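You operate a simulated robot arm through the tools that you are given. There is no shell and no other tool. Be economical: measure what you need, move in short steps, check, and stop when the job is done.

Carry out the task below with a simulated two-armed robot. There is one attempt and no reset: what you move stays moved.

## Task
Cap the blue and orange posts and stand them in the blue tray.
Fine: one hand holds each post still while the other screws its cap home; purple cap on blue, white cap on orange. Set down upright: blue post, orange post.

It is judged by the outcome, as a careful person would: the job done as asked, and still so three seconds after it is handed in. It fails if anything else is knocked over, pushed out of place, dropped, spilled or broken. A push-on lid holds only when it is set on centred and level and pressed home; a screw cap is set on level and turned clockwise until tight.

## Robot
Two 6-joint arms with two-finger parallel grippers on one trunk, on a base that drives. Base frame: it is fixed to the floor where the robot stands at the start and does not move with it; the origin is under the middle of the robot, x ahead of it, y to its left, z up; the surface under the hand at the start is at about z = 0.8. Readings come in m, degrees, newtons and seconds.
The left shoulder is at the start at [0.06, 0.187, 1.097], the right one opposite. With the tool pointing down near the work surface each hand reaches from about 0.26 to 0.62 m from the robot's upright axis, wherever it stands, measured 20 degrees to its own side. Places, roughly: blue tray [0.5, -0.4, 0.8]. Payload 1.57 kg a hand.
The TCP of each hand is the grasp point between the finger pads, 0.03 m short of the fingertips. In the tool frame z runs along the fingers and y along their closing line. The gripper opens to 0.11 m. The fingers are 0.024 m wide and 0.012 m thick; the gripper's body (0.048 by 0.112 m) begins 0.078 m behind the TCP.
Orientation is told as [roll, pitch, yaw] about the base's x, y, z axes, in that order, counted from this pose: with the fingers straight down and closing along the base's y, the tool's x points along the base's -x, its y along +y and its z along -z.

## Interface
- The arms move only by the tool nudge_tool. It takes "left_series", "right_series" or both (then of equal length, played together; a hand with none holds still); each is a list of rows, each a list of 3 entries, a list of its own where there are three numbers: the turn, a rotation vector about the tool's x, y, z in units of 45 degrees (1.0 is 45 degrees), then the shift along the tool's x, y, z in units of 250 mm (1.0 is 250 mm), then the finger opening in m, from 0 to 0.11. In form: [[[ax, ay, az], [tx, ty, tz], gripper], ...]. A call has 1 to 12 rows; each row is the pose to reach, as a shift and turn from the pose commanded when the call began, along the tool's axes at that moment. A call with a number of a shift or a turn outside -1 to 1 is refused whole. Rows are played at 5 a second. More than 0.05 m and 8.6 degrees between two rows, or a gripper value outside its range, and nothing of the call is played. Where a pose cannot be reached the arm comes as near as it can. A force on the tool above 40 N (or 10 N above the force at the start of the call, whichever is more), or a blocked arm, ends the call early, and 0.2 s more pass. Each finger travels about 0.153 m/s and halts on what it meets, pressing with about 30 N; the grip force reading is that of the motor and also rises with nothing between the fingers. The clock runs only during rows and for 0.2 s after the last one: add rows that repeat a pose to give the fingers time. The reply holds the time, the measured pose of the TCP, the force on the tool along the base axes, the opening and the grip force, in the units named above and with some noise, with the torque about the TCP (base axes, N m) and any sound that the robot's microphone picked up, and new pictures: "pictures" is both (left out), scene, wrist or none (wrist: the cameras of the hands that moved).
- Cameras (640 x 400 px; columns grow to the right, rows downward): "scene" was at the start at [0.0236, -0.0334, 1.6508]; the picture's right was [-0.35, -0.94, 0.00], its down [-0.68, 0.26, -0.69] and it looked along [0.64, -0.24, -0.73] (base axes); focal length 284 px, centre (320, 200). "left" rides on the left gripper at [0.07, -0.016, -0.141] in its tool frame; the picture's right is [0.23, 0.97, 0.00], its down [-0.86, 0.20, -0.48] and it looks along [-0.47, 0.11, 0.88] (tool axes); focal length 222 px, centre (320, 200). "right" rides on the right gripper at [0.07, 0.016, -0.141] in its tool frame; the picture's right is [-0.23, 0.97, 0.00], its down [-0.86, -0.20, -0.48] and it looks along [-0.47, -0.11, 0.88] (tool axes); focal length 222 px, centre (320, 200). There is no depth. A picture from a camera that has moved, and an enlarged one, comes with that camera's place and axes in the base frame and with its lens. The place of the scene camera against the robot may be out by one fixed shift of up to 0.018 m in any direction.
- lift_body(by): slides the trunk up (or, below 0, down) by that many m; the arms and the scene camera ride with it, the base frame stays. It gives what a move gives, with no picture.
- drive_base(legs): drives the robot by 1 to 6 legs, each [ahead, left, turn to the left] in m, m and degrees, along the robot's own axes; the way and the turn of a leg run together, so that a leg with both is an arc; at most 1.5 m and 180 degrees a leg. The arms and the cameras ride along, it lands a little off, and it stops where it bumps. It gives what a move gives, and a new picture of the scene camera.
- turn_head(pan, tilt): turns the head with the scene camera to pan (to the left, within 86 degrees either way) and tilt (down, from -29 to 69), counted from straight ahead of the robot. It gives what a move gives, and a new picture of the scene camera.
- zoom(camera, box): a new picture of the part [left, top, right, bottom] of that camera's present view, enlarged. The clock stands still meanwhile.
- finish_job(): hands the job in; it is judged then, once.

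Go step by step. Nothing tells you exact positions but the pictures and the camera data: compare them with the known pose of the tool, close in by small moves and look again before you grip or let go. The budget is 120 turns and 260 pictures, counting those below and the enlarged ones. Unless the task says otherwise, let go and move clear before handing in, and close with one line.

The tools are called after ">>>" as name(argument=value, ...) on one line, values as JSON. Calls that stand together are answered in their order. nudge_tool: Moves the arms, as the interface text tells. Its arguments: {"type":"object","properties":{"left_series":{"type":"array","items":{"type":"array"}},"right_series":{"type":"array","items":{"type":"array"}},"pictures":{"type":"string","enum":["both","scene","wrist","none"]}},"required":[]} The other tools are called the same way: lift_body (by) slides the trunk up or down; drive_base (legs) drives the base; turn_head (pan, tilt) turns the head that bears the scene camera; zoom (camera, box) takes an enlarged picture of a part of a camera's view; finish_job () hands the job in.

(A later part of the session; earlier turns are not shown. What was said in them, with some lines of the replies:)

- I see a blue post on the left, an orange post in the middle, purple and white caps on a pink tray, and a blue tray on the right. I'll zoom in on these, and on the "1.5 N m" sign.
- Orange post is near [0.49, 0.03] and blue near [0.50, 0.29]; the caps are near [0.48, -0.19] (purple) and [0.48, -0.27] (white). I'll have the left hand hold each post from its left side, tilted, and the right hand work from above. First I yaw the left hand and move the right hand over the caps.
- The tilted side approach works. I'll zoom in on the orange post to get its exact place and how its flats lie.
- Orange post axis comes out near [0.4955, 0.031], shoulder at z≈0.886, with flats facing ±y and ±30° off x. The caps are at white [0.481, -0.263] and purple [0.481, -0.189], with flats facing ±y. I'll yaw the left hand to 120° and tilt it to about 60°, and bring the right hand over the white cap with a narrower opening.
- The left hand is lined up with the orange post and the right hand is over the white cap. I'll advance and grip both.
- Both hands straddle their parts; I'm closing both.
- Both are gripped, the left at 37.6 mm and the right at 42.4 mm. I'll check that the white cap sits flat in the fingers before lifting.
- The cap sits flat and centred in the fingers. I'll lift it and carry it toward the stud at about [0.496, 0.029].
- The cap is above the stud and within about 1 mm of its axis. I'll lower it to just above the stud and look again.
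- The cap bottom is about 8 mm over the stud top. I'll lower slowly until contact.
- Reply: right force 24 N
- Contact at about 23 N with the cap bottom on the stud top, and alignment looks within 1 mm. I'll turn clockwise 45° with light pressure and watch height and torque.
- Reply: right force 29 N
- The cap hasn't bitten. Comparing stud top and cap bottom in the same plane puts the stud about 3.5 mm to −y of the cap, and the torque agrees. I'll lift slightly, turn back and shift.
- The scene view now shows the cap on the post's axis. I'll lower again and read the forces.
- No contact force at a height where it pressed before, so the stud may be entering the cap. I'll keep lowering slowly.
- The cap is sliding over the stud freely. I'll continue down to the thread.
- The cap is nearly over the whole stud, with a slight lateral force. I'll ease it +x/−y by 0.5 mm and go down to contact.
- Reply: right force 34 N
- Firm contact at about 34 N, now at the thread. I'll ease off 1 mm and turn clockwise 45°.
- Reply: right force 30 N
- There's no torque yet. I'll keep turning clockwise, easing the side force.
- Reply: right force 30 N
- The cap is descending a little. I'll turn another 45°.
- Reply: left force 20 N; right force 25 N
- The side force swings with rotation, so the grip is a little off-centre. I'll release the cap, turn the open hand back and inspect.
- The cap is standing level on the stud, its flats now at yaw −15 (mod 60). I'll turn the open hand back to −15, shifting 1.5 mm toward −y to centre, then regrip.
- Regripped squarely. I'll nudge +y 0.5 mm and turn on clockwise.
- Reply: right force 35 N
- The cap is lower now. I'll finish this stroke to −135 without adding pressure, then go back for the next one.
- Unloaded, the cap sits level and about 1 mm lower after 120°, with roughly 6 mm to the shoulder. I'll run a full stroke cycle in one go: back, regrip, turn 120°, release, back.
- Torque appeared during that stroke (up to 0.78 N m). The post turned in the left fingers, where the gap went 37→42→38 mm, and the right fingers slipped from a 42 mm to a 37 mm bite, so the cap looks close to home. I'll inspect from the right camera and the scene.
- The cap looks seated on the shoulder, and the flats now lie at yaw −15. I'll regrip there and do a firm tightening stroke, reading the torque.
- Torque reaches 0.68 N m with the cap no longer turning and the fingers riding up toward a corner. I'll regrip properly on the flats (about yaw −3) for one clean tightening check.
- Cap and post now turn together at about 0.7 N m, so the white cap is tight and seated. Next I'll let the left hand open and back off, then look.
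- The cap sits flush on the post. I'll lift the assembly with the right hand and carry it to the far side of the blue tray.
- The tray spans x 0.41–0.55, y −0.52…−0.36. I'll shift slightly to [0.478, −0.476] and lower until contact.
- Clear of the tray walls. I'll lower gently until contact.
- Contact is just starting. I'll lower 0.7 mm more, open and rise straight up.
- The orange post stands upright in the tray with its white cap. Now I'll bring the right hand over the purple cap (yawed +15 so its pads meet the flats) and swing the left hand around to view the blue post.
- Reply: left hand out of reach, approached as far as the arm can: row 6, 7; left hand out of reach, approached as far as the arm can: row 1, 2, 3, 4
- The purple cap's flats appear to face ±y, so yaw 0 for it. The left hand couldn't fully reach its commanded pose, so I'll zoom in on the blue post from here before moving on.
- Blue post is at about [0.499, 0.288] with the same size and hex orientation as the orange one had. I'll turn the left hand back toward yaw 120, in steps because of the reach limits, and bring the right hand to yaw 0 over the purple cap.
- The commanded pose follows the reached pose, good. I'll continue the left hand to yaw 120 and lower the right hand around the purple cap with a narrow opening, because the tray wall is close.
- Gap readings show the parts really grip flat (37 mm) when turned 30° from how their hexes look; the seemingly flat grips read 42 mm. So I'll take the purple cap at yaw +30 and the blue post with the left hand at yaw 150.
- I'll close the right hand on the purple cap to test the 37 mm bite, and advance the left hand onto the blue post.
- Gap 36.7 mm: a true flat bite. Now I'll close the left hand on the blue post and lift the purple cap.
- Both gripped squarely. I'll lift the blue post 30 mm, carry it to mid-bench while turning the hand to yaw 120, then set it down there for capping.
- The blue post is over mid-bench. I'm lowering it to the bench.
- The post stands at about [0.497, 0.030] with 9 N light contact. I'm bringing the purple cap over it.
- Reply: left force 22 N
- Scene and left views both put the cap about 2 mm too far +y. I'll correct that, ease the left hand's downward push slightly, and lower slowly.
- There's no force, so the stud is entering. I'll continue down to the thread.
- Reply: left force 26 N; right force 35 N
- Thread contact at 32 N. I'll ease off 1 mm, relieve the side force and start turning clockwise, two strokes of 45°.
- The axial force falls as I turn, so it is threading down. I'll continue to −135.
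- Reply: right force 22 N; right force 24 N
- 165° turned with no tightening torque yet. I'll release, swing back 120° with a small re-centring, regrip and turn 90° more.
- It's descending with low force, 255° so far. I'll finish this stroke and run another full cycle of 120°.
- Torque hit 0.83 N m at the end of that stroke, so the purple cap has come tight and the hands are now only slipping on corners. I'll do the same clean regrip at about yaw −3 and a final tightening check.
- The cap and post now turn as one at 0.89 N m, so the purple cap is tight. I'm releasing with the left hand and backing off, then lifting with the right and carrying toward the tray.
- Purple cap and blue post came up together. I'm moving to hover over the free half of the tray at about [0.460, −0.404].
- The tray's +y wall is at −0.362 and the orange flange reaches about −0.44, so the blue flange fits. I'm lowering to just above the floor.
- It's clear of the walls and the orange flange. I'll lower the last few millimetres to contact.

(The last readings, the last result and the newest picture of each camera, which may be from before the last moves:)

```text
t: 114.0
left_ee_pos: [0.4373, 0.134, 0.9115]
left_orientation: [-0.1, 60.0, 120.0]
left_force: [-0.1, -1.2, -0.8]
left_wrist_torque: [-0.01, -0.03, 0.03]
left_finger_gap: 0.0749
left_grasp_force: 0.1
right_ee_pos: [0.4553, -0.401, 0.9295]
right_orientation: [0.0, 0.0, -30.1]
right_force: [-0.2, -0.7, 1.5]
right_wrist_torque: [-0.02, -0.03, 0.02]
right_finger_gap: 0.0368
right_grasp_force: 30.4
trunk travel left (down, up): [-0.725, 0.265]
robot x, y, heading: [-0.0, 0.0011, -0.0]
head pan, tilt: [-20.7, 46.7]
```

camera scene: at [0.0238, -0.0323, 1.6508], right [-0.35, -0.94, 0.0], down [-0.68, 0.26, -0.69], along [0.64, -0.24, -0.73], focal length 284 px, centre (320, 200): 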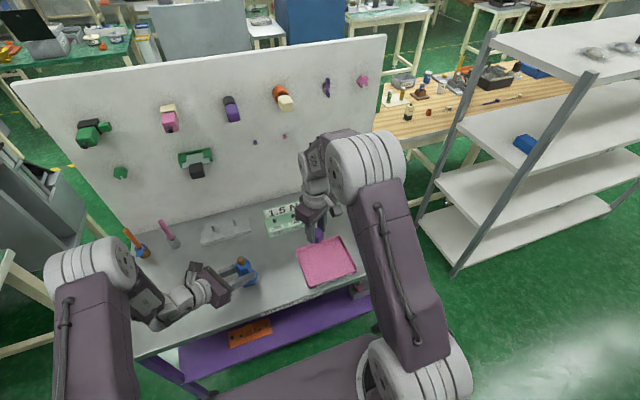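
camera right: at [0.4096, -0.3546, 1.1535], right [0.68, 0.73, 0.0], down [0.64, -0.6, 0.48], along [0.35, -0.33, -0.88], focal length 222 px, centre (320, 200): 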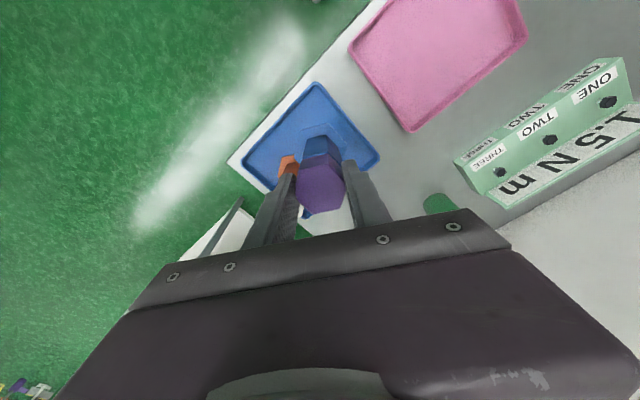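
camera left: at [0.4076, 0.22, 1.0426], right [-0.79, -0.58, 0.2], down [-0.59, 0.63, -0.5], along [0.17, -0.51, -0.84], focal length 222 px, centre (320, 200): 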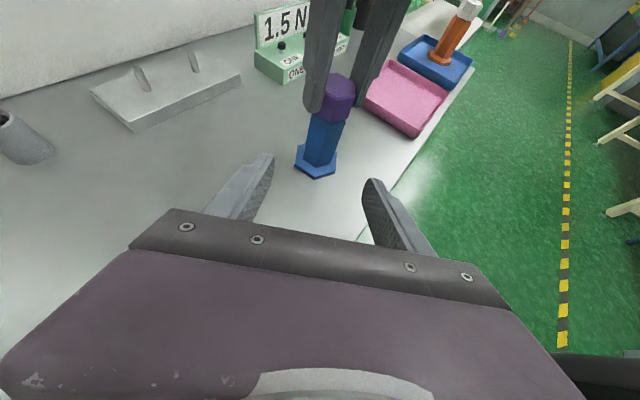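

Contact is starting. I'll lower 0.7 mm more, open only as far as needed, and rise straight up.

>>> nudge_tool(right_series=[[[0, 0, 0], [0, 0, 0.003], 0.02], [[0, 0, 0], [0, 0, 0.003], 0.02], [[0, 0, 0], [0, 0, 0.003], 0.042], [[0, 0, 0], [0, 0, 0.003], 0.05], [[0, 0, 0], [0, 0, 0.003], 0.05], [[0, 0, 0], [0, 0, -0.05], 0.05], [[0, 0, 0], [0, 0, -0.2], 0.05], [[0, 0, 0], [0, 0, -0.38], 0.05], [[0, 0, 0], [0, 0, -0.5], 0.05]], pictures="wrist")

>>> zoom(camera="left", box=[340, 0, 500, 110])

>>> zoom(camera="scene", box=[320, 180, 440, 280])

```text
t: 116.0
left_ee_pos: [0.4378, 0.1344, 0.9113]
left_orientation: [0.0, 60.0, 119.9]
left_force: [0.2, 0.5, -0.9]
left_wrist_torque: [0.0, -0.01, 0.0]
left_finger_gap: 0.075
left_grasp_force: 0.2
right_ee_pos: [0.4561, -0.3983, 1.0548]
right_orientation: [0.0, 0.0, -30.1]
right_force: [0.1, 0.2, 0.2]
right_wrist_torque: [-0.02, -0.02, 0.01]
right_finger_gap: 0.0499
right_grasp_force: 0.2
trunk travel left (down, up): [-0.725, 0.265]
robot x, y, heading: [-0.001, 0.0041, 0.1]
head pan, tilt: [-20.7, 46.7]
camera right: at [0.4049, -0.3483, 1.1975], right [0.68, 0.73, 0.0], down [0.64, -0.6, 0.48], along [0.35, -0.33, -0.88], focal length 222 px, centre (320, 200)
```

right: 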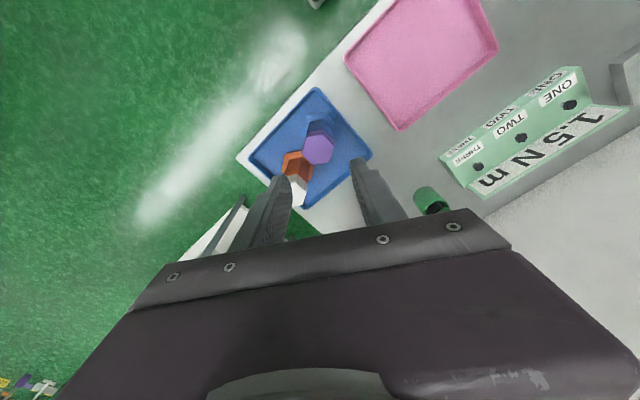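

```text
3.64 times, centred on (420, 55) of left
camera zoom: at [0.4078, 0.2195, 1.0425], right [-0.79, -0.59, 0.2], down [-0.59, 0.63, -0.5], along [0.17, -0.51, -0.84], focal length 808 px, centre (-44, 727)
```

zoom: 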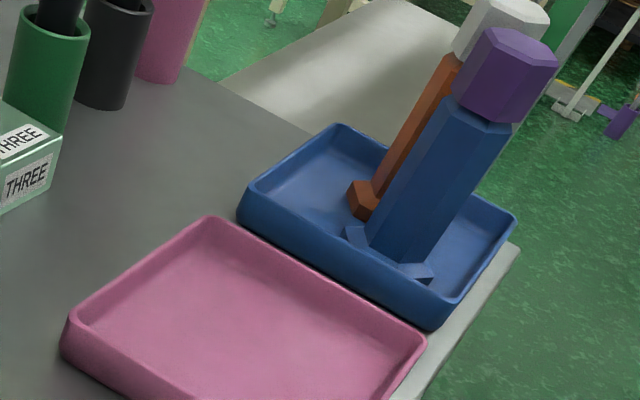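

```text
4.00 times, centred on (380, 230) of scene
camera zoom: at [0.0232, -0.0331, 1.6508], right [-0.35, -0.94, 0.0], down [-0.68, 0.26, -0.69], along [0.64, -0.24, -0.73], focal length 1136 px, centre (80, 80)
```

zoom: 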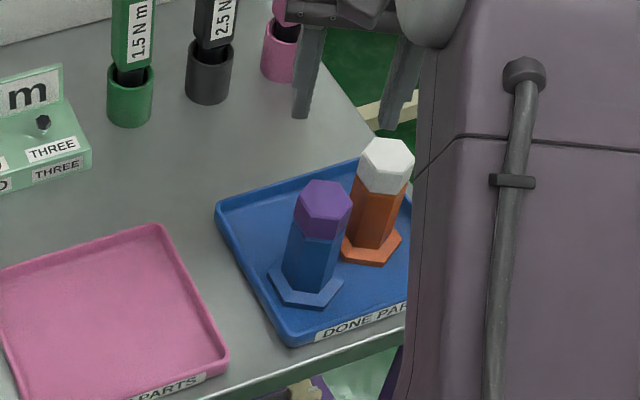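

Both posts stand upright and capped in the blue tray, and both hands are open and clear. Nothing else was disturbed, so I'm handing in.

>>> finish_job()

```text
The job is handed in.
```

The blue post has its purple cap and the orange post has its white cap. Both caps are screwed tight, with each cap and post turning as one at roughly 0.7–0.9 N m. Both posts stand upright in the blue tray.
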